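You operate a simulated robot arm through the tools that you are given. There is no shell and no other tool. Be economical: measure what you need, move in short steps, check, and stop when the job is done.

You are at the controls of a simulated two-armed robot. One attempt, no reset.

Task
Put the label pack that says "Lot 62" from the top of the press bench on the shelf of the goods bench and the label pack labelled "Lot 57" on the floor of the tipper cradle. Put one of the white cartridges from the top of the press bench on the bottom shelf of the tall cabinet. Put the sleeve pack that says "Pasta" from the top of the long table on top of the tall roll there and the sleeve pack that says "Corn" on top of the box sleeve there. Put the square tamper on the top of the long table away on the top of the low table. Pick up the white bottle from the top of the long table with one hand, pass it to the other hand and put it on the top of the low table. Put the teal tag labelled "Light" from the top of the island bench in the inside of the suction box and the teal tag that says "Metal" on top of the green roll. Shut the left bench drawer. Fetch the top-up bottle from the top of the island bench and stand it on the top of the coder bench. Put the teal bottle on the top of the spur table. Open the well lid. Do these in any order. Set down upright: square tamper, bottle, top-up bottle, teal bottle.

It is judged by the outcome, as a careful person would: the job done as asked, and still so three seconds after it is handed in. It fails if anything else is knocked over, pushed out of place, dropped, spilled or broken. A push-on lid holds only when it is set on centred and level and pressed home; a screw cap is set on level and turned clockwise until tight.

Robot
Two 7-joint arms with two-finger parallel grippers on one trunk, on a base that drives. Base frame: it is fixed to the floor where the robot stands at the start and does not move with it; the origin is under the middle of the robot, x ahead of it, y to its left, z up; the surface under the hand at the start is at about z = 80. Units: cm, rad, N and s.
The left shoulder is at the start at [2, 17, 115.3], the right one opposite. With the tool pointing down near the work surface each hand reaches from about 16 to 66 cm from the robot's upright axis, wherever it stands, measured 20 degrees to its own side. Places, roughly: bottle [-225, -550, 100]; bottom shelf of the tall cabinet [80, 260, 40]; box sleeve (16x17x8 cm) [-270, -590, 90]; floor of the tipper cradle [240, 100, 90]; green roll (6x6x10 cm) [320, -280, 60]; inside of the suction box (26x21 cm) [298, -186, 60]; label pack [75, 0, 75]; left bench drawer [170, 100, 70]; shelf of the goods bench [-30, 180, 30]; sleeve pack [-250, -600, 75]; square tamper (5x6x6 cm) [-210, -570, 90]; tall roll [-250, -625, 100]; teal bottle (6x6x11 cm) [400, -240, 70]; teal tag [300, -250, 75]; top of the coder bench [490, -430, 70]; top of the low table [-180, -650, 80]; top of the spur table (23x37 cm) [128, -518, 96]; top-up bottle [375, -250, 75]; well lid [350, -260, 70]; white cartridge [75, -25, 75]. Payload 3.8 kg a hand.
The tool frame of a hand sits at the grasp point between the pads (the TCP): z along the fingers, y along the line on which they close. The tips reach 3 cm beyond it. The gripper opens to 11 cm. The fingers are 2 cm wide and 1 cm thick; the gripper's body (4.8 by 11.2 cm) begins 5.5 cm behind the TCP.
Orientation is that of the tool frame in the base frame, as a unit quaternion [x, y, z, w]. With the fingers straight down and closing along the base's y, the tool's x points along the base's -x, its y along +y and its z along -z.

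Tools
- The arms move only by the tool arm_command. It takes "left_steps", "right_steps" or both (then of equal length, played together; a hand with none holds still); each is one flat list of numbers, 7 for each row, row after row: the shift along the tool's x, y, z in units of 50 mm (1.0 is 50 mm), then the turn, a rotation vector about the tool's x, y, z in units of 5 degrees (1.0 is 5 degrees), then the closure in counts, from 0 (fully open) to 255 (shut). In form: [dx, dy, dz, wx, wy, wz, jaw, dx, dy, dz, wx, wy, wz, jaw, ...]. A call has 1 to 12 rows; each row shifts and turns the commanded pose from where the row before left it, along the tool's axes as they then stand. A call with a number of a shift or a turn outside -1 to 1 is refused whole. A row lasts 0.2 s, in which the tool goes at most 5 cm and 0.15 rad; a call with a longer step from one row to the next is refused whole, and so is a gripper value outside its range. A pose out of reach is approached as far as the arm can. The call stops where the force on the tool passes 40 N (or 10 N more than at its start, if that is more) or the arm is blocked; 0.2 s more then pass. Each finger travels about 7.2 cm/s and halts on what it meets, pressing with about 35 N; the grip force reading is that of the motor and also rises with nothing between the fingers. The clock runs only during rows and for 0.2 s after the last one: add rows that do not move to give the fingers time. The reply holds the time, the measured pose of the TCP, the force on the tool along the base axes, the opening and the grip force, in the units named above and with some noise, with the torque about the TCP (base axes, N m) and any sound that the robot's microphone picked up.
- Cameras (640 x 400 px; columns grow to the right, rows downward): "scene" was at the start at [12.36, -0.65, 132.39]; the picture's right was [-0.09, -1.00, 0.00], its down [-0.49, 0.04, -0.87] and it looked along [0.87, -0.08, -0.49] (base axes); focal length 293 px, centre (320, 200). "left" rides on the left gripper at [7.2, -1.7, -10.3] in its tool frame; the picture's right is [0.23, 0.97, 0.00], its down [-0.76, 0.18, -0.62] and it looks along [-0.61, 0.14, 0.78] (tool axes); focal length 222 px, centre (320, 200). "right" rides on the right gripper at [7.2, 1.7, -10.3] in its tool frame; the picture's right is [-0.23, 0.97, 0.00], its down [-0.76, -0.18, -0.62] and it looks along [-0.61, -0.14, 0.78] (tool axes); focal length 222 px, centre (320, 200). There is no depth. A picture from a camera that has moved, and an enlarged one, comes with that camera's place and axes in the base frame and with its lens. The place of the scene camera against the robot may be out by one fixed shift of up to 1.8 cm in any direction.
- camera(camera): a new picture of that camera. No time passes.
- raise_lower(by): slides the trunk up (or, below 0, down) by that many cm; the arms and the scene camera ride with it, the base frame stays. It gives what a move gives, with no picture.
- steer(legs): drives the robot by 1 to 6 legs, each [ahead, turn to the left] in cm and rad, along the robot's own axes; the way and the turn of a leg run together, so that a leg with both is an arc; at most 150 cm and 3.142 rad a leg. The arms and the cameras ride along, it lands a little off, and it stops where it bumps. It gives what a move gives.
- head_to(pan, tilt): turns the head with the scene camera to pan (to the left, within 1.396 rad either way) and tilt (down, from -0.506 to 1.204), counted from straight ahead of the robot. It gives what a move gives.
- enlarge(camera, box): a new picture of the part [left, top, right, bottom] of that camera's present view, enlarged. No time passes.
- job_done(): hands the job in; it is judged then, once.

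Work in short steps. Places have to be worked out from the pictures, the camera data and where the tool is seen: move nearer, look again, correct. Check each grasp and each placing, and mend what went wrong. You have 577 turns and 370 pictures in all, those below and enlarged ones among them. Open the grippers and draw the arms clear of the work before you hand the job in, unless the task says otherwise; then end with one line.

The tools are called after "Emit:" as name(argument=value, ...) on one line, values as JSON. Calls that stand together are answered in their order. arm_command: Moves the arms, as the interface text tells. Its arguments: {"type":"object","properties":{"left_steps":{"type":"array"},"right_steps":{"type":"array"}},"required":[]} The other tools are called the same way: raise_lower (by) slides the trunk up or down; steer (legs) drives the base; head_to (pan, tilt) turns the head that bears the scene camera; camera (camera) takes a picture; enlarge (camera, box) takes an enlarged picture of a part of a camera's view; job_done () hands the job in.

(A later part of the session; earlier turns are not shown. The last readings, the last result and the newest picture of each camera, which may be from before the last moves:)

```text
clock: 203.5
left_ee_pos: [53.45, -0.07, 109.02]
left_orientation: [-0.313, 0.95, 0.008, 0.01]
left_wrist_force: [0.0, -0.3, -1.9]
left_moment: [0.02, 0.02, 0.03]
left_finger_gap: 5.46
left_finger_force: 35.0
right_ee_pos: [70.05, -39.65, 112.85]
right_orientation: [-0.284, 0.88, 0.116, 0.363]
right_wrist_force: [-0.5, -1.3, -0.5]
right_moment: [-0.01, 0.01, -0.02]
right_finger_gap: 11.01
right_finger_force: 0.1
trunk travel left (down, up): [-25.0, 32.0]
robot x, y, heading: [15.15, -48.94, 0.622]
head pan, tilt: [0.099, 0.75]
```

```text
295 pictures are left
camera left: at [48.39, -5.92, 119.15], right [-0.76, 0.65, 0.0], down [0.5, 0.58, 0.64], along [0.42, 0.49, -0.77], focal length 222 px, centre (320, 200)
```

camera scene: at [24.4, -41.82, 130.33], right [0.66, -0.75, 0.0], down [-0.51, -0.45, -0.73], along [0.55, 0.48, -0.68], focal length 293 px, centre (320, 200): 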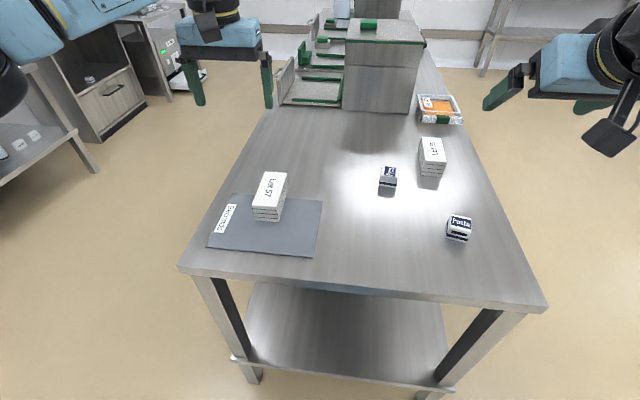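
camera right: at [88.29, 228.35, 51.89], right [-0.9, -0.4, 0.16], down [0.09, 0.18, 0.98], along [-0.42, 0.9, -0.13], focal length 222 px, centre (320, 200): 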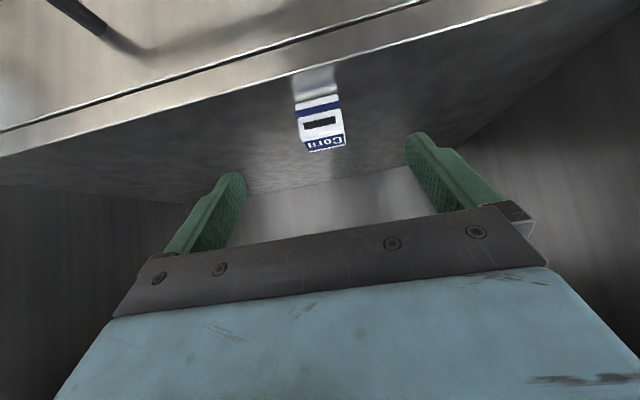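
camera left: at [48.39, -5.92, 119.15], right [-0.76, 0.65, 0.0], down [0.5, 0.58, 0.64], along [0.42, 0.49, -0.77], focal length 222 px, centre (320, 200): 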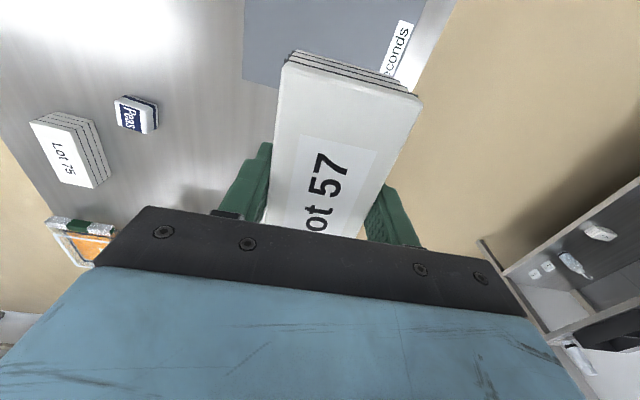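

Lot 57 is held. I raise the trunk for clearance and drive round the open right side of the bench to its far end.

Emit:
raise_lower(by=20)

Emit:
steer(legs=[[0, -1.594], [81, 0], [0, 1.571], [150, 0], [150, 0], [40, 0]])

Emit:
head_to(pan=1.0, tilt=0.5)

Emit:
camera(camera="scene")

```text
clock: 205.7
left_ee_pos: [53.49, -0.11, 128.95]
left_orientation: [-0.311, 0.95, 0.007, 0.01]
left_wrist_force: [0.2, 0.2, -2.3]
left_moment: [0.01, -0.07, -0.02]
left_finger_gap: 5.45
left_finger_force: 35.2
right_ee_pos: [70.11, -39.51, 132.88]
right_orientation: [-0.285, 0.879, 0.117, 0.363]
right_wrist_force: [-0.4, 0.2, 0.2]
right_moment: [-0.02, -0.02, -0.01]
right_finger_gap: 11.0
right_finger_force: 0.0
trunk travel left (down, up): [-45.0, 12.0]
robot x, y, heading: [15.35, -48.56, 0.629]
head pan, tilt: [0.099, 0.75]
```

```text
clock: 233.8
left_ee_pos: [375.83, 130.24, 128.96]
left_orientation: [-0.312, 0.95, 0.006, 0.01]
left_wrist_force: [-0.4, 0.4, -2.0]
left_moment: [-0.04, 0.03, 0.03]
left_finger_gap: 5.47
left_finger_force: 34.8
right_ee_pos: [392.54, 90.93, 132.85]
right_orientation: [-0.285, 0.88, 0.117, 0.362]
right_wrist_force: [-0.7, 0.5, 0.3]
right_moment: [0.04, -0.02, 0.0]
right_finger_gap: 10.96
right_finger_force: 0.0
trunk travel left (down, up): [-45.0, 12.0]
robot x, y, heading: [337.3, 81.69, 0.626]
head pan, tilt: [0.099, 0.75]
```

```text
clock: 235.0
left_ee_pos: [375.63, 130.38, 128.94]
left_orientation: [-0.312, 0.95, 0.006, 0.01]
left_wrist_force: [0.3, 0.0, -2.5]
left_moment: [0.02, 0.03, -0.02]
left_finger_gap: 5.48
left_finger_force: 35.0
right_ee_pos: [392.48, 90.94, 132.89]
right_orientation: [-0.285, 0.88, 0.117, 0.363]
right_wrist_force: [1.0, 0.2, 0.5]
right_moment: [0.01, -0.01, -0.02]
right_finger_gap: 11.01
right_finger_force: 0.1
trunk travel left (down, up): [-45.0, 12.0]
robot x, y, heading: [337.58, 81.9, 0.627]
head pan, tilt: [1.0, 0.499]
```

```text
294 pictures are left
camera scene: at [340.06, 92.17, 152.52], right [1.0, 0.06, 0.0], down [0.03, -0.48, -0.88], along [-0.05, 0.88, -0.48], focal length 293 px, centre (320, 200)
```

scene: 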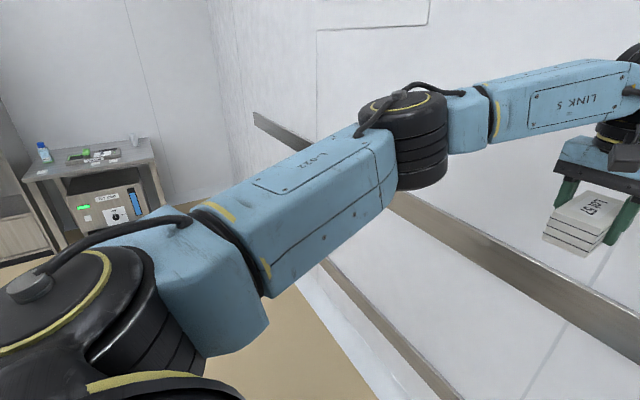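

The wall is well clear. I turn, drive across behind the bench end, and turn to face the cradle.

Emit:
steer(legs=[[0, 1.542], [94.7, 0], [0, 1.571]])

Emit:
head_to(pan=0.0, tilt=0.65)

Emit:
camera(camera="scene")

Emit:
camera(camera="left")

```text
clock: 247.6
left_ee_pos: [245.07, 115.56, 129.02]
left_orientation: [0.957, 0.291, -0.009, 0.007]
left_wrist_force: [0.1, 0.3, -1.3]
left_moment: [0.01, 0.02, 0.01]
left_finger_gap: 5.46
left_finger_force: 35.1
right_ee_pos: [230.19, 155.73, 132.88]
right_orientation: [0.885, 0.265, -0.366, 0.108]
right_wrist_force: [-1.0, -0.2, 0.1]
right_moment: [0.02, 0.01, 0.04]
right_finger_gap: 10.98
right_finger_force: 0.1
trunk travel left (down, up): [-45.0, 12.0]
robot x, y, heading: [285.14, 162.77, -2.559]
head pan, tilt: [1.0, 0.499]
```

```text
clock: 248.9
left_ee_pos: [245.06, 115.57, 128.94]
left_orientation: [0.957, 0.291, -0.01, 0.006]
left_wrist_force: [0.5, -0.2, -1.8]
left_moment: [-0.02, 0.0, -0.01]
left_finger_gap: 5.48
left_finger_force: 35.2
right_ee_pos: [230.11, 155.66, 132.89]
right_orientation: [0.886, 0.266, -0.364, 0.109]
right_wrist_force: [0.7, -0.8, -0.5]
right_moment: [-0.02, 0.04, 0.03]
right_finger_gap: 11.0
right_finger_force: 0.1
trunk travel left (down, up): [-45.0, 12.0]
robot x, y, heading: [285.4, 162.45, -2.559]
head pan, tilt: [0.0, 0.649]
```

```text
293 pictures are left
camera scene: at [277.45, 156.72, 151.18], right [-0.55, 0.83, 0.0], down [0.5, 0.33, -0.8], along [-0.66, -0.44, -0.6], focal length 293 px, centre (320, 200)
```

scene: 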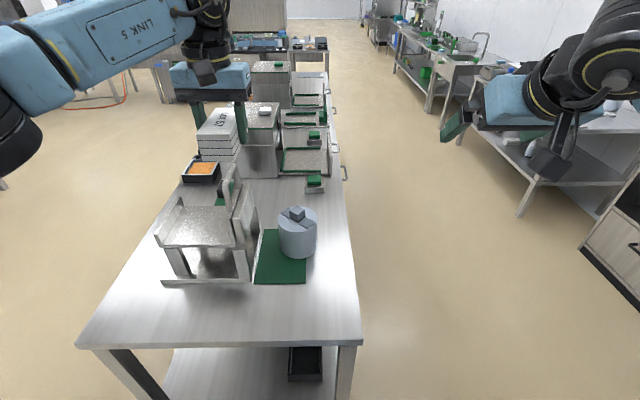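

```text
292 pictures are left
camera left: at [250.14, 121.27, 139.09], right [0.73, -0.68, 0.0], down [-0.52, -0.56, 0.64], along [-0.44, -0.47, -0.77], focal length 222 px, centre (320, 200)
```

left: 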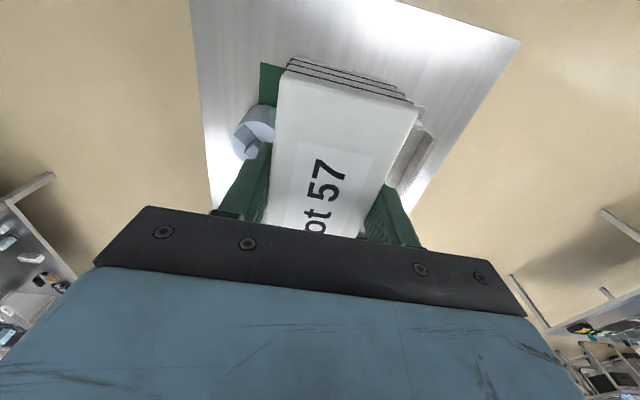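

Let me enlarge the cradle in the scene view.

Emit:
enlarge(camera="scene", box=[130, 150, 340, 300])

```text
2.67 times, centred on (235, 225) of scene
camera zoom: at [277.45, 156.72, 151.18], right [-0.55, 0.83, 0.0], down [0.5, 0.33, -0.8], along [-0.66, -0.44, -0.6], focal length 782 px, centre (547, 133)
```

zoom: 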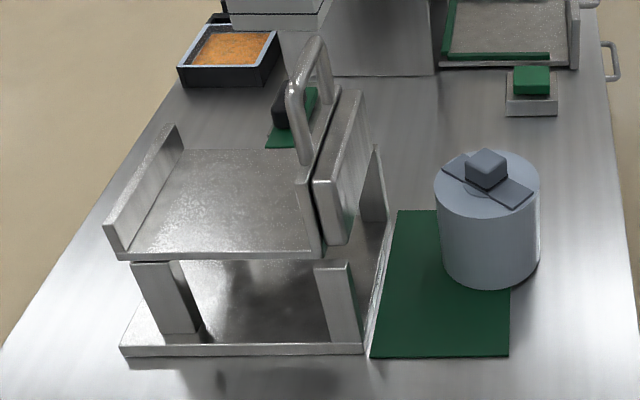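

The cradle tray is raised (floor z≈94), open toward me, with a lip on the left and the handle plate on the right. I shift sideways 16 cm and close in.

Emit:
steer(legs=[[0, 1.587], [16, 0], [0, -1.571], [8, 0]])

Emit:
camera(camera="scene")

Emit:
camera(camera="left")

```text
clock: 258.6
left_ee_pos: [250.37, 95.81, 129.01]
left_orientation: [0.948, 0.318, -0.01, 0.007]
left_wrist_force: [-0.9, -0.8, -3.0]
left_moment: [0.03, 0.0, -0.01]
left_finger_gap: 5.46
left_finger_force: 35.1
right_ee_pos: [233.29, 134.97, 132.86]
right_orientation: [0.878, 0.291, -0.361, 0.119]
right_wrist_force: [-0.7, -1.2, -0.4]
right_moment: [0.0, 0.01, 0.0]
right_finger_gap: 11.01
right_finger_force: 0.0
trunk travel left (down, up): [-45.0, 12.0]
robot x, y, heading: [287.93, 144.66, -2.503]
head pan, tilt: [0.0, 0.649]
```

```text
290 pictures are left
camera scene: at [280.57, 138.61, 151.18], right [-0.6, 0.8, 0.0], down [0.49, 0.36, -0.8], along [-0.64, -0.47, -0.61], focal length 293 px, centre (320, 200)
```

scene: 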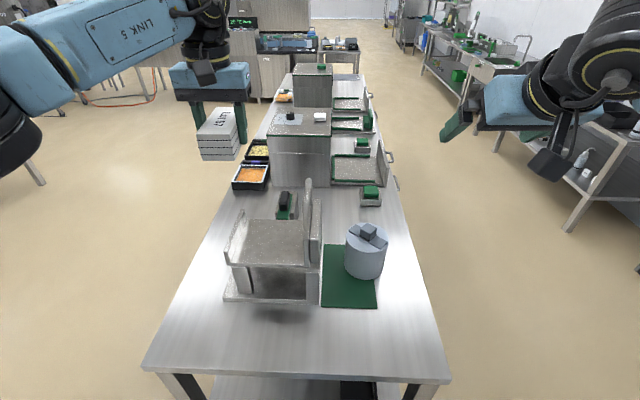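

```text
289 pictures are left
camera left: at [255.28, 101.77, 139.06], right [0.77, -0.64, 0.0], down [-0.49, -0.59, 0.64], along [-0.41, -0.49, -0.77], focal length 222 px, centre (320, 200)
```

left: 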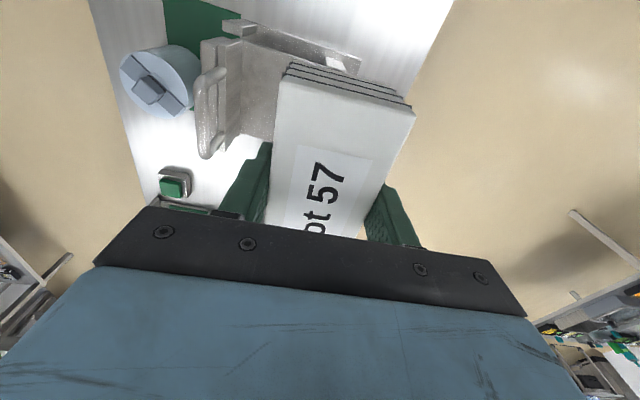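

Tray spans u 245–263, w 48–68. I edge forward 3 cm, lower the trunk 15, then centre over the tray.

Emit:
steer(legs=[[3, 0]])

Emit:
raise_lower(by=-15)

Emit:
arm_command(left_steps=[-0.4, -0.33, 0, 0, 0, 0, 255, -0.4, -0.33, 0, 0, 0, 0, 255])

Emit:
camera(camera="left")

Emit:
camera(camera="scene")

```text
clock: 259.4
left_ee_pos: [248.15, 94.16, 129.14]
left_orientation: [0.948, 0.318, -0.011, 0.007]
left_wrist_force: [0.6, -0.2, -2.6]
left_moment: [-0.01, -0.06, 0.03]
left_finger_gap: 5.44
left_finger_force: 35.0
right_ee_pos: [231.24, 133.58, 132.92]
right_orientation: [0.877, 0.291, -0.362, 0.12]
right_wrist_force: [-0.2, 0.3, -0.4]
right_moment: [-0.02, -0.01, 0.0]
right_finger_gap: 11.02
right_finger_force: 0.0
trunk travel left (down, up): [-45.0, 12.0]
robot x, y, heading: [285.75, 143.14, -2.507]
head pan, tilt: [0.0, 0.649]
```

```text
clock: 261.2
left_ee_pos: [248.26, 94.22, 113.92]
left_orientation: [0.948, 0.318, -0.008, 0.007]
left_wrist_force: [-0.3, 0.2, -1.6]
left_moment: [0.01, -0.02, -0.01]
left_finger_gap: 5.47
left_finger_force: 35.3
right_ee_pos: [231.21, 133.42, 117.92]
right_orientation: [0.878, 0.291, -0.361, 0.119]
right_wrist_force: [-0.5, 0.0, -0.3]
right_moment: [0.01, 0.01, -0.03]
right_finger_gap: 11.0
right_finger_force: 0.1
trunk travel left (down, up): [-30.0, 27.0]
robot x, y, heading: [285.87, 143.31, -2.5]
head pan, tilt: [0.0, 0.649]
```

```text
clock: 261.8
left_ee_pos: [243.79, 94.91, 114.09]
left_orientation: [0.948, 0.317, -0.01, 0.007]
left_wrist_force: [0.0, 0.5, -2.2]
left_moment: [0.01, 0.02, -0.02]
left_finger_gap: 5.46
left_finger_force: 34.8
left hand out of reach, approached as far as the arm can: row 2
right_ee_pos: [231.04, 133.41, 117.8]
right_orientation: [0.878, 0.291, -0.362, 0.119]
right_wrist_force: [0.5, -0.2, -0.1]
right_moment: [0.01, 0.0, 0.01]
right_finger_gap: 11.0
right_finger_force: 0.1
trunk travel left (down, up): [-30.0, 27.0]
robot x, y, heading: [285.85, 143.15, -2.505]
head pan, tilt: [0.0, 0.649]
```

```text
288 pictures are left
camera left: at [248.73, 100.91, 124.21], right [0.77, -0.64, 0.0], down [-0.49, -0.59, 0.64], along [-0.41, -0.49, -0.77], focal length 222 px, centre (320, 200)
```

left: 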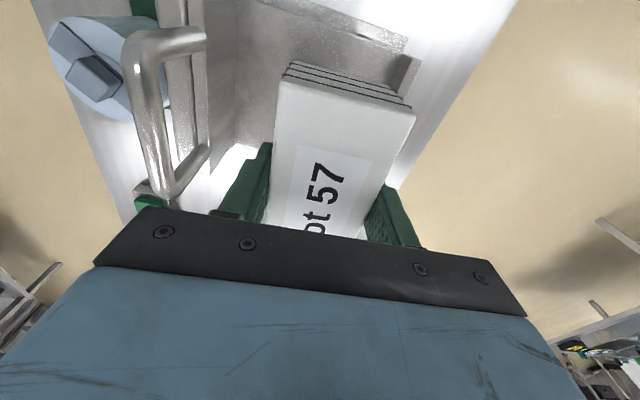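

```text
287 pictures are left
camera scene: at [278.37, 136.98, 136.19], right [-0.6, 0.8, 0.0], down [0.49, 0.36, -0.8], along [-0.64, -0.47, -0.6], focal length 293 px, centre (320, 200)
```

scene: 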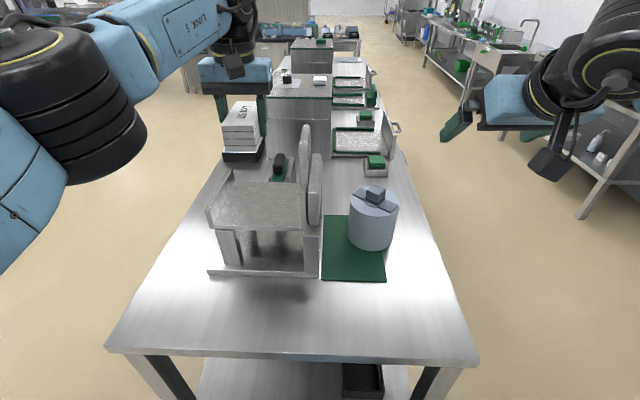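

Centred over the tray, and the wrist view agrees. I lower the trunk 10 cm, then ease down.

Emit:
raise_lower(by=-10)

Emit:
camera(camera="left")

Emit:
camera(camera="scene")

```text
clock: 263.1
left_ee_pos: [243.94, 94.84, 104.15]
left_orientation: [0.948, 0.317, -0.01, 0.006]
left_wrist_force: [0.9, -0.2, -1.6]
left_moment: [0.0, 0.0, 0.01]
left_finger_gap: 5.46
left_finger_force: 35.1
right_ee_pos: [231.0, 133.41, 107.96]
right_orientation: [0.877, 0.291, -0.362, 0.119]
right_wrist_force: [0.2, -0.5, -0.3]
right_moment: [0.01, 0.01, -0.02]
right_finger_gap: 10.99
right_finger_force: 0.1
trunk travel left (down, up): [-20.0, 37.0]
robot x, y, heading: [285.93, 143.57, -2.502]
head pan, tilt: [0.0, 0.649]
```

```text
286 pictures are left
camera left: at [248.73, 100.85, 114.2], right [0.77, -0.64, 0.0], down [-0.49, -0.59, 0.64], along [-0.41, -0.49, -0.77], focal length 222 px, centre (320, 200)
```

left: 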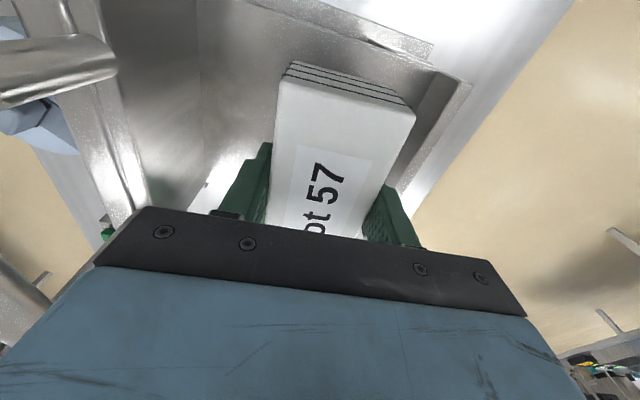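

```text
285 pictures are left
camera scene: at [278.35, 136.96, 126.19], right [-0.6, 0.8, 0.0], down [0.49, 0.36, -0.8], along [-0.64, -0.47, -0.6], focal length 293 px, centre (320, 200)
```

scene: 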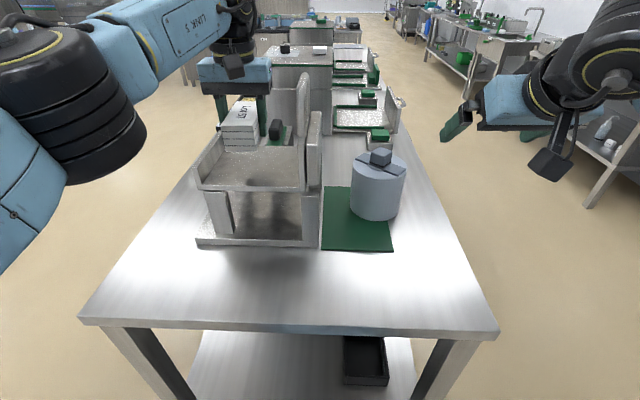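

The wrist view matches the tray position. Easing down until contact.

Emit:
arm_command(left_steps=[0, 0, 0.3, 0, 0, 0, 255, 0, 0, 0.3, 0, 0, 0, 255, 0, 0, 0.2, 0, 0, 0, 255, 0, 0, 0.08, 0, 0, 0, 255, 0, 0, 0.08, 0, 0, 0, 255, 0, 0, 0.08, 0, 0, 0, 255, 0, 0, 0.08, 0, 0, 0, 255, 0, 0, 0.08, 0, 0, 0, 255])

Emit:
camera(camera="scene")

```text
clock: 264.9
left_ee_pos: [243.87, 94.66, 97.97]
left_orientation: [0.948, 0.317, -0.01, 0.007]
left_wrist_force: [0.6, 0.4, -2.0]
left_moment: [0.01, -0.01, 0.0]
left_finger_gap: 5.47
left_finger_force: 35.1
right_ee_pos: [231.06, 133.32, 107.96]
right_orientation: [0.878, 0.291, -0.362, 0.119]
right_wrist_force: [0.1, 0.0, 0.4]
right_moment: [0.01, -0.04, 0.0]
right_finger_gap: 11.0
right_finger_force: 0.0
trunk travel left (down, up): [-20.0, 37.0]
robot x, y, heading: [285.49, 143.68, -2.503]
head pan, tilt: [0.0, 0.649]
```

```text
284 pictures are left
camera scene: at [278.33, 136.95, 126.18], right [-0.6, 0.8, 0.0], down [0.49, 0.36, -0.8], along [-0.64, -0.47, -0.6], focal length 293 px, centre (320, 200)
```

scene: 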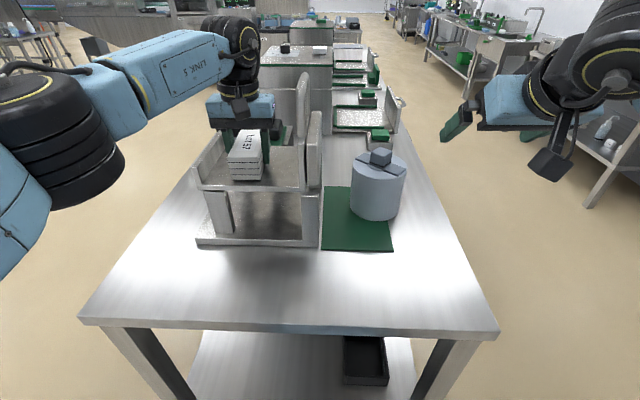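

Well placed inside the tray. Continue down in small steps.

Emit:
arm_command(left_steps=[0, 0, 0.06, 0, 0, 0, 255, 0, 0, 0.06, 0, 0, 0, 255, 0, 0, 0.06, 0, 0, 0, 255, 0, 0, 0.06, 0, 0, 0, 255, 0, 0, 0.06, 0, 0, 0, 255])

```text
clock: 266.1
left_ee_pos: [243.82, 94.95, 97.23]
left_orientation: [0.948, 0.317, -0.015, 0.008]
left_wrist_force: [1.7, -3.1, 37.9]
left_moment: [0.59, 0.47, 0.01]
left_finger_gap: 5.46
left_finger_force: 35.4
right_ee_pos: [231.29, 133.44, 107.92]
right_orientation: [0.877, 0.291, -0.363, 0.119]
right_wrist_force: [-0.3, -1.2, 0.2]
right_moment: [-0.03, 0.01, 0.03]
right_finger_gap: 11.01
right_finger_force: 0.1
trunk travel left (down, up): [-20.0, 37.0]
robot x, y, heading: [285.6, 143.38, -2.501]
head pan, tilt: [0.0, 0.649]
```

Contact. I ease up, open, and lift straight out.

Emit:
arm_command(left_steps=[0, 0, -0.06, 0, 0, 0, 255, 0, 0, 0, 0, 0, 0, 150, 0, 0, 0, 0, 0, 0, 60, 0, 0, 0, 0, 0, 0, 60, 0, 0, 0, 0, 0, 0, 60, 0, 0, -0.3, 0, 0, 0, 60, 0, 0, -0.6, 0, 0, 0, 60, 0, 0, -0.8, 0, 0, 0, 60, 0, 0, -0.8, 0, 0, 0, 60])

Emit:
camera(camera="scene")

Emit:
camera(camera="left")

```text
clock: 268.1
left_ee_pos: [245.13, 95.59, 109.42]
left_orientation: [0.949, 0.317, -0.01, 0.006]
left_wrist_force: [0.2, -0.3, 0.3]
left_moment: [0.0, 0.01, -0.02]
left_finger_gap: 8.41
left_finger_force: 0.2
left hand out of reach, approached as far as the arm can: row 9
right_ee_pos: [231.1, 133.33, 107.91]
right_orientation: [0.878, 0.291, -0.362, 0.119]
right_wrist_force: [0.0, -0.4, -0.2]
right_moment: [0.0, 0.0, -0.02]
right_finger_gap: 10.98
right_finger_force: 0.2
trunk travel left (down, up): [-20.0, 37.0]
robot x, y, heading: [285.62, 143.11, -2.502]
head pan, tilt: [0.0, 0.649]
```

```text
283 pictures are left
camera scene: at [278.43, 136.91, 126.19], right [-0.6, 0.8, 0.0], down [0.49, 0.36, -0.8], along [-0.64, -0.47, -0.6], focal length 293 px, centre (320, 200)
```

scene: 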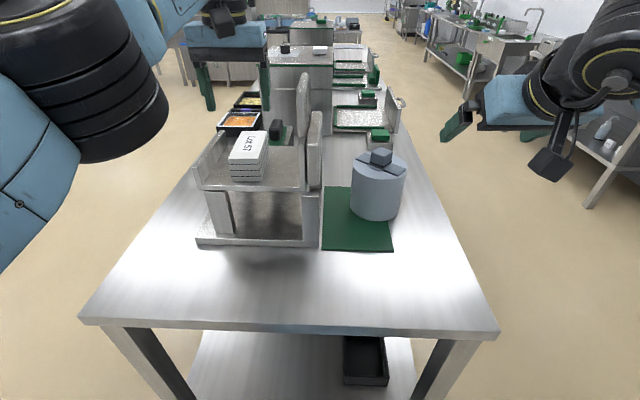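

```text
282 pictures are left
camera left: at [249.95, 101.52, 119.53], right [0.77, -0.64, 0.0], down [-0.49, -0.59, 0.64], along [-0.41, -0.49, -0.77], focal length 222 px, centre (320, 200)
```

left: 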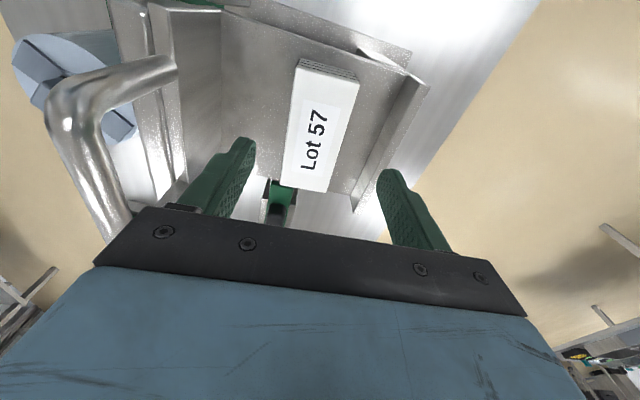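

Lot 57 rests in the cradle. Next is the island bench; I back off, head that way, and survey it.

Emit:
steer(legs=[[-18, 0], [0, 1.53], [120, 0], [0, -0.5]])

Emit:
head_to(pan=0.0, tilt=0.25)

Emit:
camera(camera="scene")

```text
clock: 280.5
left_ee_pos: [388.19, -6.41, 109.47]
left_orientation: [0.669, 0.743, -0.006, 0.011]
left_wrist_force: [0.2, -0.2, 0.3]
left_moment: [-0.02, 0.01, 0.01]
left_finger_gap: 8.41
left_finger_force: 0.2
right_ee_pos: [348.7, 1.21, 107.89]
right_orientation: [0.62, 0.685, -0.257, 0.283]
right_wrist_force: [0.2, 0.3, -0.2]
right_moment: [0.0, -0.02, -0.01]
right_finger_gap: 11.0
right_finger_force: 0.0
trunk travel left (down, up): [-20.0, 37.0]
robot x, y, heading: [368.44, 53.13, -1.475]
head pan, tilt: [0.0, 0.649]
```

```text
clock: 281.4
left_ee_pos: [388.29, -6.28, 109.38]
left_orientation: [0.67, 0.743, -0.006, 0.011]
left_wrist_force: [-0.2, 0.1, -1.1]
left_moment: [-0.01, 0.06, -0.02]
left_finger_gap: 8.4
left_finger_force: 0.1
right_ee_pos: [348.68, 1.19, 107.82]
right_orientation: [0.622, 0.684, -0.257, 0.282]
right_wrist_force: [-0.2, -0.3, 0.6]
right_moment: [-0.02, -0.01, 0.02]
right_finger_gap: 11.01
right_finger_force: 0.1
trunk travel left (down, up): [-20.0, 37.0]
robot x, y, heading: [368.36, 53.18, -1.478]
head pan, tilt: [0.0, 0.25]
```

```text
281 pictures are left
camera scene: at [370.81, 41.86, 129.83], right [-1.0, -0.1, 0.0], down [-0.02, 0.25, -0.97], along [0.09, -0.96, -0.25], focal length 293 px, centre (320, 200)
```

scene: 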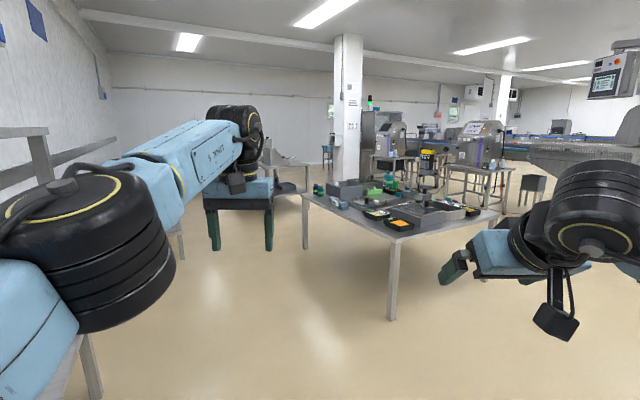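

The island bench is ahead. I drive along its near side toward the far corner and look at it from close by.

Emit:
steer(legs=[[0, 0.293], [120, 0], [60, 0], [0, -1.1]])

Emit:
head_to(pan=0.0, tilt=0.4)

Emit:
camera(camera="scene")

```text
clock: 294.2
left_ee_pos: [404.46, -169.56, 109.49]
left_orientation: [0.912, 0.41, -0.009, 0.008]
left_wrist_force: [-1.0, -0.4, 0.5]
left_moment: [0.02, 0.01, 0.02]
left_finger_gap: 8.41
left_finger_force: 0.1
right_ee_pos: [383.34, -135.16, 107.86]
right_orientation: [0.845, 0.376, -0.349, 0.154]
right_wrist_force: [0.2, 0.0, -0.5]
right_moment: [0.04, -0.02, -0.01]
right_finger_gap: 10.99
right_finger_force: 0.0
trunk travel left (down, up): [-20.0, 37.0]
robot x, y, heading: [434.89, -114.73, -2.305]
head pan, tilt: [0.0, 0.25]
```

```text
clock: 294.9
left_ee_pos: [404.53, -169.41, 109.51]
left_orientation: [0.912, 0.41, -0.01, 0.008]
left_wrist_force: [0.7, -0.5, 0.1]
left_moment: [-0.03, -0.04, 0.0]
left_finger_gap: 8.39
left_finger_force: 0.1
right_ee_pos: [383.3, -135.11, 107.78]
right_orientation: [0.844, 0.376, -0.349, 0.155]
right_wrist_force: [-1.0, 0.0, -0.6]
right_moment: [0.0, 0.02, 0.03]
right_finger_gap: 11.01
right_finger_force: 0.1
trunk travel left (down, up): [-20.0, 37.0]
robot x, y, heading: [434.87, -114.86, -2.307]
head pan, tilt: [0.0, 0.4]
```

```text
280 pictures are left
camera scene: at [428.64, -123.05, 128.44], right [-0.74, 0.67, 0.0], down [0.26, 0.29, -0.92], along [-0.62, -0.68, -0.39], focal length 293 px, centre (320, 200)
```

scene: 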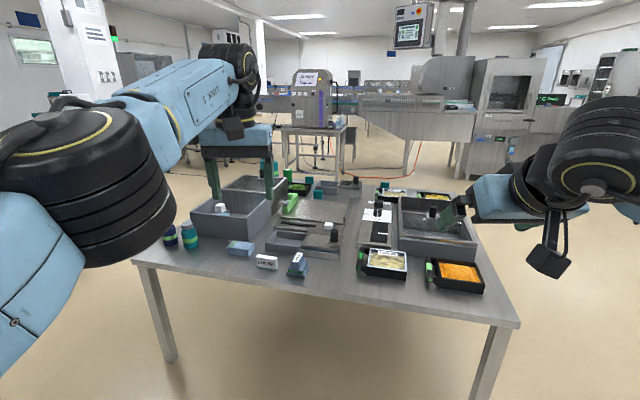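

Table height is about 62, near edge u≈209. Let me enlarge to identify the things on it.

Emit:
enlarge(camera="scene", box=[130, 150, 350, 290])

Emit:
enlarge(camera="scene", box=[280, 150, 500, 290])

```text
2.86 times, centred on (240, 220) of scene
camera zoom: at [428.64, -123.05, 128.44], right [-0.74, 0.67, 0.0], down [0.26, 0.29, -0.92], along [-0.62, -0.68, -0.39], focal length 838 px, centre (549, 143)
```

zoom: 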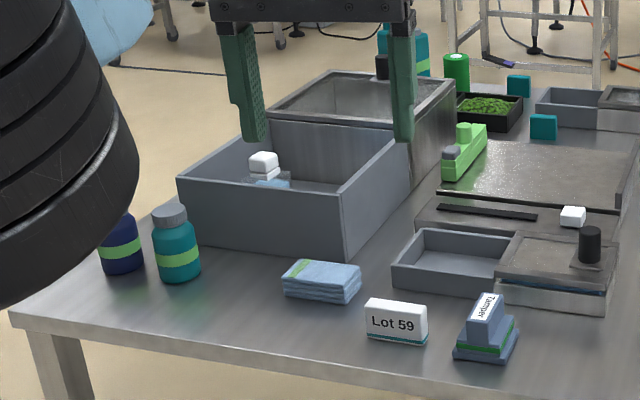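

```text
2.86 times, centred on (390, 220) of scene
camera zoom: at [428.64, -123.05, 128.44], right [-0.74, 0.67, 0.0], down [0.26, 0.29, -0.92], along [-0.62, -0.68, -0.39], focal length 838 px, centre (120, 143)
```

zoom: 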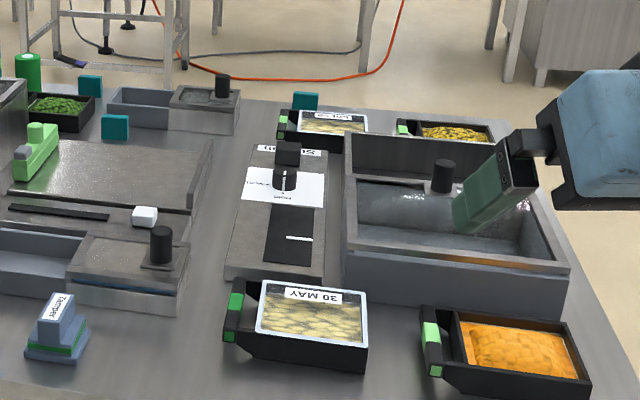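

I can identify the suction box (right), the well with its lid, the green roll, the teal bottle, and three teal tags. I drive round to the far side, where most of it is in reach.

Emit:
steer(legs=[[0, 1.335], [150, 0], [0, -1.571]])

Emit:
head_to(pan=-0.3, tilt=0.35)

Emit:
camera(camera="scene")

```text
clock: 303.5
left_ee_pos: [541.88, -251.22, 109.47]
left_orientation: [0.467, 0.884, -0.003, 0.014]
left_wrist_force: [-0.3, 0.4, 0.5]
left_moment: [-0.07, -0.03, 0.01]
left_finger_gap: 8.4
left_finger_force: 0.0
right_ee_pos: [503.56, -263.24, 108.03]
right_orientation: [0.435, 0.816, -0.18, 0.336]
right_wrist_force: [-0.1, 1.3, 0.3]
right_moment: [0.01, 0.01, -0.03]
right_finger_gap: 10.99
right_finger_force: 0.0
trunk travel left (down, up): [-20.0, 37.0]
robot x, y, heading: [496.07, -208.41, -0.983]
head pan, tilt: [0.0, 0.4]
stopped in leg 2: the robot was blocked; the commanded pose is now the measured one
```

```text
clock: 304.3
left_ee_pos: [541.96, -251.28, 109.43]
left_orientation: [0.467, 0.884, -0.002, 0.012]
left_wrist_force: [0.4, 0.9, -0.3]
left_moment: [-0.01, 0.01, -0.02]
left_finger_gap: 8.41
left_finger_force: 0.1
right_ee_pos: [503.67, -263.38, 107.9]
right_orientation: [0.436, 0.814, -0.181, 0.337]
right_wrist_force: [0.4, 0.4, 0.5]
right_moment: [-0.01, -0.01, 0.01]
right_finger_gap: 11.02
right_finger_force: 0.0
trunk travel left (down, up): [-20.0, 37.0]
robot x, y, heading: [496.36, -208.41, -0.978]
head pan, tilt: [-0.3, 0.351]
```

```text
277 pictures are left
camera scene: at [501.5, -218.8, 128.89], right [-0.96, -0.29, 0.0], down [-0.1, 0.33, -0.94], along [0.27, -0.9, -0.34], focal length 293 px, centre (320, 200)
```

scene: 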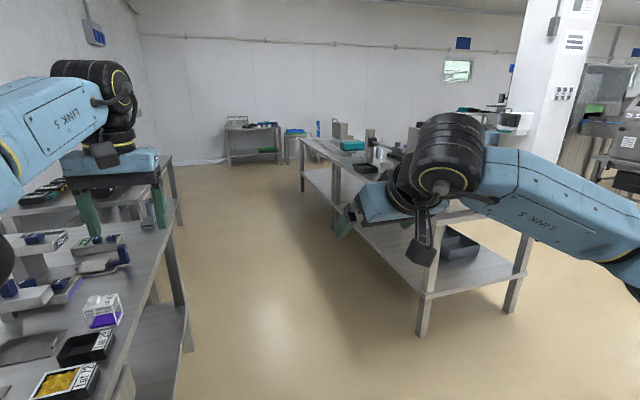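

I bumped a neighbouring table leg on my left. I back off and take the middle of the aisle round to the far side of the island.

Emit:
steer(legs=[[-30, 0], [0, -1.565], [36, 0], [0, 1.571], [73, 0], [0, -1.571]])

Emit:
steer(legs=[[90, 0], [0, -1.571]])

Emit:
head_to(pan=0.0, tilt=0.6)

Emit:
camera(camera="scene")

```text
clock: 323.2
left_ee_pos: [451.03, -310.88, 109.39]
left_orientation: [0.95, 0.313, -0.01, 0.007]
left_wrist_force: [-0.1, 0.1, 0.1]
left_moment: [0.04, 0.0, 0.0]
left_finger_gap: 8.43
left_finger_force: 0.1
right_ee_pos: [437.45, -272.98, 107.98]
right_orientation: [0.878, 0.286, -0.364, 0.118]
right_wrist_force: [-0.2, 0.0, 0.2]
right_moment: [0.01, -0.03, 0.0]
right_finger_gap: 11.02
right_finger_force: 0.0
trunk travel left (down, up): [-20.0, 37.0]
robot x, y, heading: [491.78, -263.42, -2.52]
head pan, tilt: [-0.3, 0.351]
```

```text
clock: 331.7
left_ee_pos: [372.4, -276.38, 109.43]
left_orientation: [0.899, -0.439, -0.012, -0.003]
left_wrist_force: [-0.2, 0.6, 0.2]
left_moment: [-0.02, 0.01, -0.02]
left_finger_gap: 8.4
left_finger_force: 0.0
right_ee_pos: [409.85, -262.02, 107.77]
right_orientation: [0.828, -0.41, -0.342, -0.169]
right_wrist_force: [0.8, -0.2, 0.0]
right_moment: [-0.03, 0.01, 0.0]
right_finger_gap: 11.03
right_finger_force: 0.0
trunk travel left (down, up): [-20.0, 37.0]
robot x, y, heading: [420.61, -316.79, 2.221]
head pan, tilt: [-0.3, 0.351]
```

```text
clock: 332.5
left_ee_pos: [372.29, -276.47, 109.42]
left_orientation: [0.898, -0.439, -0.012, -0.003]
left_wrist_force: [0.5, -0.8, -0.6]
left_moment: [-0.01, 0.02, 0.03]
left_finger_gap: 8.43
left_finger_force: 0.1
right_ee_pos: [409.81, -262.15, 107.91]
right_orientation: [0.829, -0.409, -0.342, -0.169]
right_wrist_force: [-0.1, 0.2, 0.6]
right_moment: [0.04, 0.02, 0.01]
right_finger_gap: 10.99
right_finger_force: 0.0
trunk travel left (down, up): [-20.0, 37.0]
robot x, y, heading: [420.89, -316.3, 2.221]
head pan, tilt: [0.0, 0.6]
```

```text
276 pictures are left
camera scene: at [415.07, -307.73, 126.62], right [0.8, 0.61, 0.0], down [0.34, -0.45, -0.83], along [-0.5, 0.66, -0.56], focal length 293 px, centre (320, 200)
```

scene: 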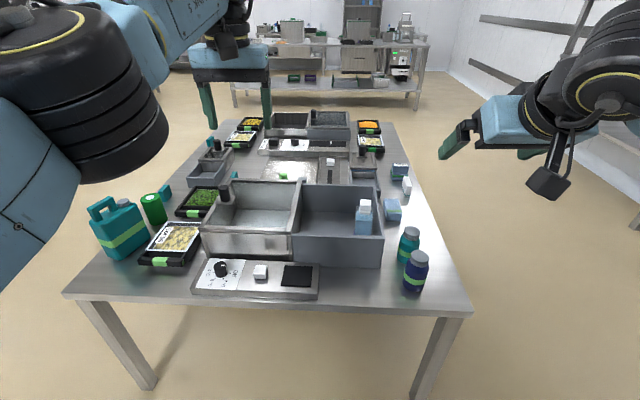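

A fine view. I enlarge the parts.

Emit:
enlarge(camera="scene", box=[180, 160, 450, 310])

Emit:
enlarge(camera="scene", box=[70, 110, 270, 270])

Emit:
enlarge(camera="scene", box=[200, 100, 420, 210])

```text
2.37 times, centred on (315, 235) of scene
camera zoom: at [415.07, -307.73, 126.62], right [0.8, 0.61, 0.0], down [0.34, -0.45, -0.83], along [-0.5, 0.66, -0.56], focal length 695 px, centre (332, 117)
```

zoom: 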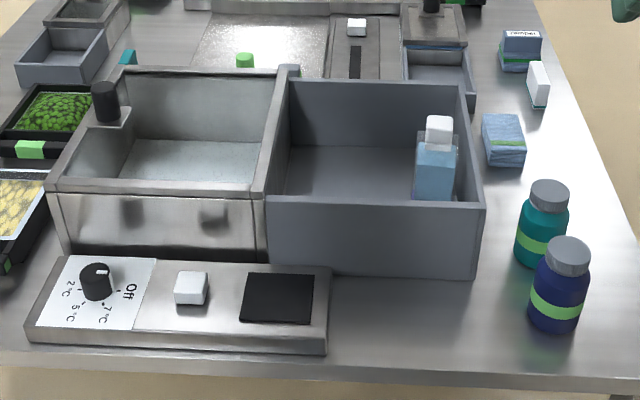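

```text
2.50 times, centred on (170, 190) of scene
camera zoom: at [415.07, -307.73, 126.62], right [0.8, 0.61, 0.0], down [0.34, -0.45, -0.83], along [-0.5, 0.66, -0.56], focal length 733 px, centre (695, 225)
```

zoom: 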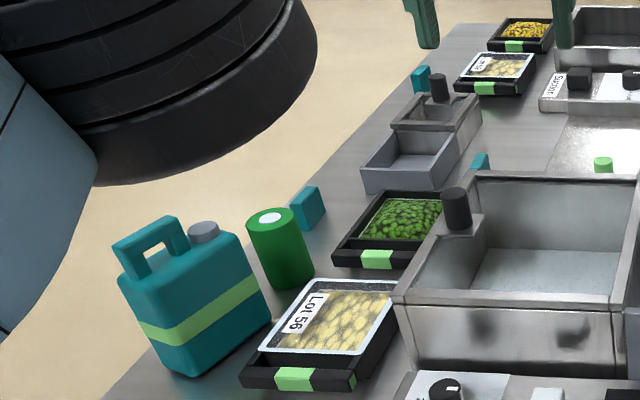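

```text
2.91 times, centred on (310, 155) of scene
camera zoom: at [415.07, -307.73, 126.62], right [0.8, 0.61, 0.0], down [0.34, -0.45, -0.83], along [-0.5, 0.66, -0.56], focal length 853 px, centre (349, 331)
```

zoom: 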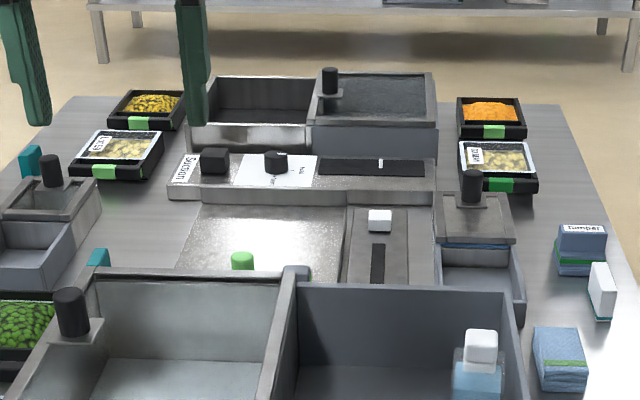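

The big double tank is the chiller "well": left half has a sliding lid with a black knob, the right half holds the top-up bottle in the lid's way. Bottle first. I try turning the left hand 90° so the fingers close along the tank's depth.

Emit:
arm_command(left_steps=[0, 0, 0, 0, 0, 1, 0, 0, 0, 0, 0, 0, 1, 0, 0, 0, 0, 0, 0, 1, 0, 0, 0, 0, 0, 0, 1, 0, 0, 0, 0, 0, 0, 1, 0, 0, 0, 0, 0, 0, 1, 0, 0, 0, 0, 0, 0, 1, 0, 0, 0, 0, 0, 0, 1, 0, 0, 0, 0, 0, 0, 1, 0, 0, 0, 0, 0, 0, 1, 0, 0, 0, 0, 0, 0, 1, 0, 0, 0, 0, 0, 0, 1, 0])

Emit:
arm_command(left_steps=[0, 0, 0, 0, 0, 1, 0, 0, 0, 0, 0, 0, 1, 0, 0, 0, 0, 0, 0, 1, 0, 0, 0, 0, 0, 0, 1, 0, 0, 0, 0, 0, 0, 1, 0])

```text
clock: 335.1
left_ee_pos: [372.06, -278.86, 107.64]
left_orientation: [0.783, -0.623, -0.013, 0.0]
left_wrist_force: [-0.7, 0.2, 1.2]
left_moment: [0.01, -0.03, 0.04]
left_finger_gap: 10.98
left_finger_force: 0.1
left hand out of reach, approached as far as the arm can: row 4, 5, 6, 7, 8, 9, 10, 12
right_ee_pos: [409.75, -262.02, 108.01]
right_orientation: [0.829, -0.409, -0.342, -0.169]
right_wrist_force: [-0.6, 0.2, -0.1]
right_moment: [0.01, 0.01, -0.03]
right_finger_gap: 10.99
right_finger_force: 0.0
trunk travel left (down, up): [-20.0, 37.0]
robot x, y, heading: [420.53, -316.67, 2.224]
head pan, tilt: [0.0, 0.6]
```

```text
clock: 336.3
left_ee_pos: [372.25, -278.81, 107.75]
left_orientation: [0.783, -0.622, -0.014, 0.001]
left_wrist_force: [0.7, 0.1, 0.1]
left_moment: [0.01, -0.01, -0.01]
left_finger_gap: 10.99
left_finger_force: 0.0
left hand out of reach, approached as far as the arm can: row 1, 2, 3, 4, 5
right_ee_pos: [409.86, -262.05, 107.87]
right_orientation: [0.829, -0.409, -0.342, -0.169]
right_wrist_force: [0.1, 0.4, -1.1]
right_moment: [-0.01, 0.02, 0.01]
right_finger_gap: 10.97
right_finger_force: 0.1
trunk travel left (down, up): [-20.0, 37.0]
robot x, y, heading: [420.39, -316.4, 2.226]
head pan, tilt: [0.0, 0.6]
```

That direction hits a joint limit. I turn it back; I'll take the bottle from the other side with a natural hand.

Emit:
arm_command(left_steps=[0, 0, 0, 0, 0, -1, 0, 0, 0, 0, 0, 0, -1, 0, 0, 0, 0, 0, 0, -1, 0, 0, 0, 0, 0, 0, -1, 0, 0, 0, 0, 0, 0, -1, 0, 0, 0, 0, 0, 0, -1, 0, 0, 0, 0, 0, 0, -1, 0, 0, 0, 0, 0, 0, -1, 0, 0, 0, 0, 0, 0, -1, 0, 0, 0, 0, 0, 0, -1, 0, 0, 0, 0, 0, 0, -1, 0, 0, 0, 0, 0, 0, -1, 0])

Emit:
arm_command(left_steps=[0, 0, 0, 0, 0, -1, 0, 0, 0, 0, 0, 0, -1, 0, 0, 0, 0, 0, 0, -1, 0, 0, 0, 0, 0, 0, -1, 0, 0, 0, 0, 0, 0, -1, 0])

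```text
clock: 338.9
left_ee_pos: [372.17, -278.85, 107.81]
left_orientation: [0.989, -0.148, -0.011, -0.006]
left_wrist_force: [-0.5, 0.6, 0.0]
left_moment: [0.02, 0.04, 0.0]
left_finger_gap: 11.01
left_finger_force: 0.1
right_ee_pos: [409.88, -262.08, 107.96]
right_orientation: [0.829, -0.409, -0.343, -0.169]
right_wrist_force: [0.5, -0.4, -0.2]
right_moment: [-0.01, 0.01, -0.01]
right_finger_gap: 10.98
right_finger_force: 0.0
trunk travel left (down, up): [-20.0, 37.0]
robot x, y, heading: [420.4, -317.17, 2.224]
head pan, tilt: [0.0, 0.6]
```

```text
clock: 340.1
left_ee_pos: [372.26, -278.87, 107.62]
left_orientation: [0.997, 0.071, -0.01, -0.009]
left_wrist_force: [-0.4, 0.4, 0.2]
left_moment: [0.0, 0.04, -0.04]
left_finger_gap: 10.99
left_finger_force: 0.1
right_ee_pos: [409.87, -261.96, 108.05]
right_orientation: [0.828, -0.41, -0.342, -0.17]
right_wrist_force: [-1.0, -0.2, 0.7]
right_moment: [-0.02, 0.0, 0.0]
right_finger_gap: 11.0
right_finger_force: 0.1
trunk travel left (down, up): [-20.0, 37.0]
robot x, y, heading: [420.46, -316.68, 2.225]
head pan, tilt: [0.0, 0.6]
```

The other direction works freely: already 60° round. I turn the remaining 26° so the fingers close along w.

Emit:
arm_command(left_steps=[0, 0, 0, 0, 0, -1, 0, 0, 0, 0, 0, 0, -1, 0, 0, 0, 0, 0, 0, -1, 0, 0, 0, 0, 0, 0, -1, 0, 0, 0, 0, 0, 0, -1, 0, 0, 0, 0, 0, 0, -0.24, 0])

Emit:
camera(camera="left")

```text
clock: 341.5
left_ee_pos: [372.23, -278.78, 107.83]
left_orientation: [0.956, 0.294, -0.008, -0.011]
left_wrist_force: [-0.3, 0.8, -0.4]
left_moment: [0.04, 0.0, -0.03]
left_finger_gap: 11.01
left_finger_force: 0.0
right_ee_pos: [409.82, -262.05, 107.88]
right_orientation: [0.829, -0.41, -0.342, -0.169]
right_wrist_force: [0.1, -0.5, -0.3]
right_moment: [0.01, 0.0, 0.02]
right_finger_gap: 11.0
right_finger_force: 0.0
trunk travel left (down, up): [-20.0, 37.0]
robot x, y, heading: [420.33, -316.44, 2.228]
head pan, tilt: [0.0, 0.6]
```

```text
272 pictures are left
camera left: at [377.36, -273.41, 117.98], right [0.74, -0.68, -0.03], down [-0.52, -0.59, 0.62], along [-0.44, -0.45, -0.78], focal length 222 px, centre (320, 200)
```

left: 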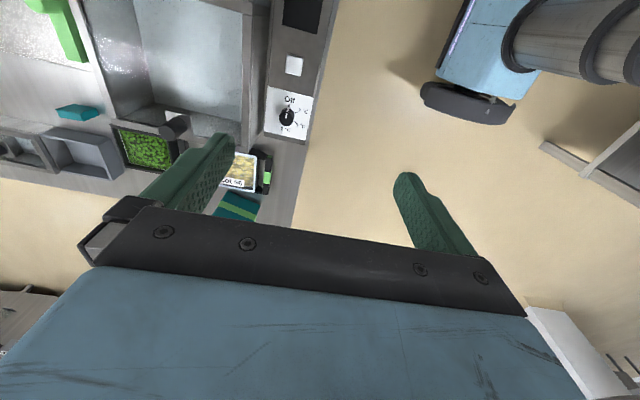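

Good. I shift the base 25 cm right and 27 cm forward so the left hand comes over the bottle.

Emit:
steer(legs=[[0, -1.628], [25, 0], [0, 1.571], [26, 0]])

Emit:
camera(camera="left")

Emit:
camera(camera="scene")

```text
clock: 352.4
left_ee_pos: [379.6, -240.96, 107.69]
left_orientation: [0.962, 0.271, -0.008, -0.011]
left_wrist_force: [-0.6, 1.0, -1.1]
left_moment: [-0.01, 0.0, 0.01]
left_finger_gap: 11.01
left_finger_force: 0.1
right_ee_pos: [418.06, -225.93, 107.84]
right_orientation: [0.819, -0.429, -0.337, -0.177]
right_wrist_force: [-0.5, 0.0, 0.5]
right_moment: [0.03, 0.01, -0.04]
right_finger_gap: 11.0
right_finger_force: 0.1
trunk travel left (down, up): [-20.0, 37.0]
robot x, y, heading: [426.05, -280.95, 2.171]
head pan, tilt: [0.0, 0.6]
```

```text
271 pictures are left
camera left: at [385.01, -235.78, 117.95], right [0.7, -0.71, -0.03], down [-0.54, -0.56, 0.62], along [-0.46, -0.42, -0.78], focal length 222 px, centre (320, 200)
```

left: 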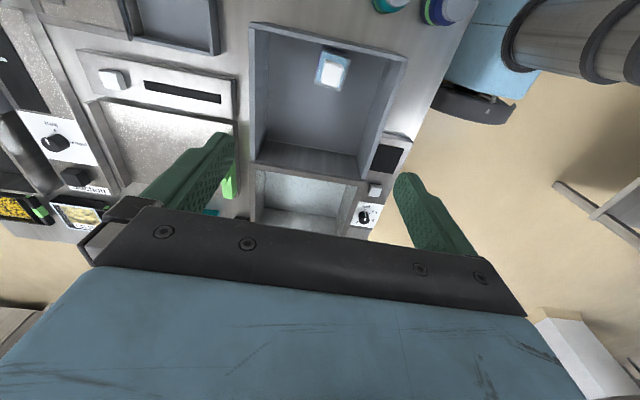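

```text
270 pictures are left
camera scene: at [421.03, -271.79, 126.6], right [0.82, 0.57, 0.0], down [0.32, -0.47, -0.82], along [-0.47, 0.68, -0.57], focal length 293 px, centre (320, 200)
```

scene: 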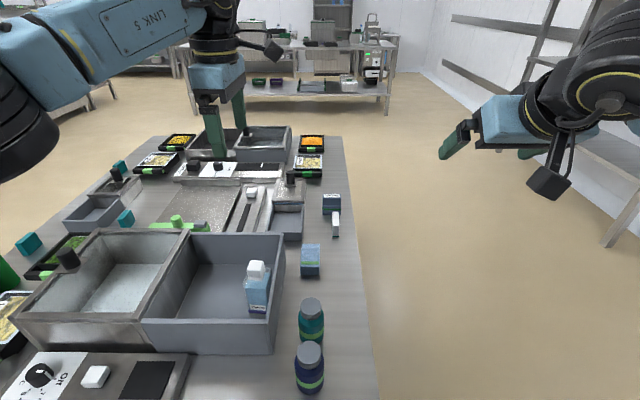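

Emit:
enlarge(camera="left", box=[240, 10, 420, 180])

```text
2.35 times, centred on (330, 95) of left
camera zoom: at [385.01, -235.78, 117.95], right [0.7, -0.71, -0.03], down [-0.54, -0.56, 0.62], along [-0.46, -0.42, -0.78], focal length 523 px, centre (296, 447)
```

zoom: 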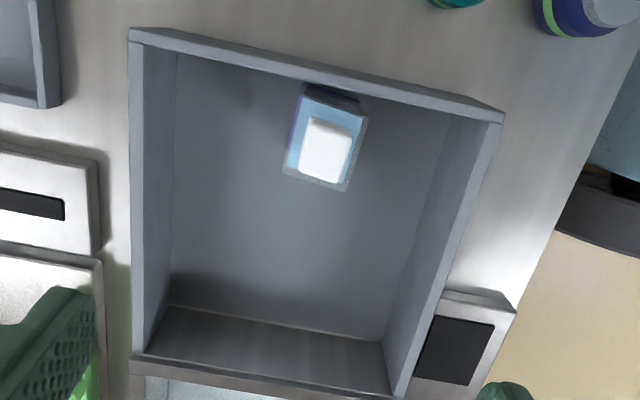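

The bottle stands against the high-u wall, mid-depth. I align over it and descend to z 80 for a check.

Emit:
arm_command(left_steps=[0.26, 0.18, 0.6, 0, 0, -0.58, 0, 0, 0, 0.9, 0, 0, 0, 0, 0, 0, 0.9, 0, 0, 0, 0, 0, 0, 0.9, 0, 0, 0, 0, 0, 0, 0.9, 0, 0, 0, 0, 0, 0, 0.9, 0, 0, 0, 0, 0, 0, 0.4, 0, 0, 0, 0])

Emit:
camera(camera="left")

Emit:
enlarge(camera="scene", box=[150, 170, 350, 340])

```text
clock: 354.0
left_ee_pos: [380.62, -240.39, 80.04]
left_orientation: [0.955, 0.295, -0.007, -0.011]
left_wrist_force: [0.6, -0.1, 0.6]
left_moment: [0.01, 0.0, 0.04]
left_finger_gap: 11.0
left_finger_force: 0.1
right_ee_pos: [418.02, -225.88, 107.9]
right_orientation: [0.819, -0.429, -0.338, -0.178]
right_wrist_force: [-0.7, -1.1, 0.6]
right_moment: [0.03, 0.02, -0.02]
right_finger_gap: 11.01
right_finger_force: 0.0
trunk travel left (down, up): [-20.0, 37.0]
robot x, y, heading: [426.11, -280.82, 2.176]
head pan, tilt: [0.0, 0.6]
```

```text
268 pictures are left
camera left: at [385.79, -235.03, 90.33], right [0.74, -0.67, -0.03], down [-0.52, -0.59, 0.62], along [-0.44, -0.45, -0.78], focal length 222 px, centre (320, 200)
```

left: 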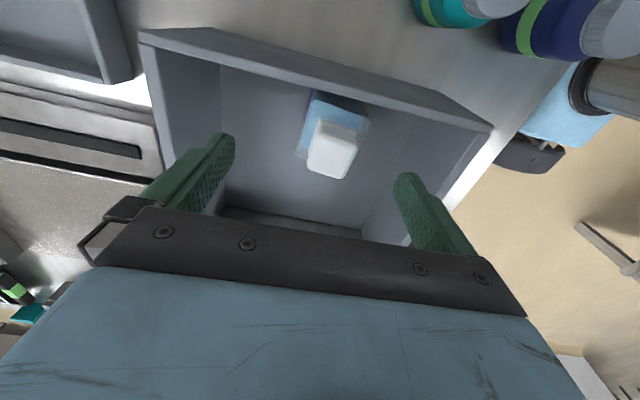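

```text
2.35 times, centred on (250, 255) of scene
camera zoom: at [421.06, -271.85, 126.61], right [0.82, 0.57, 0.0], down [0.32, -0.46, -0.83], along [-0.47, 0.68, -0.56], focal length 690 px, centre (485, 71)
```

zoom: 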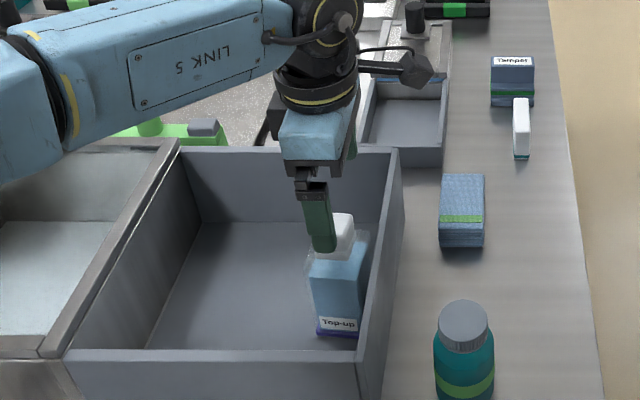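

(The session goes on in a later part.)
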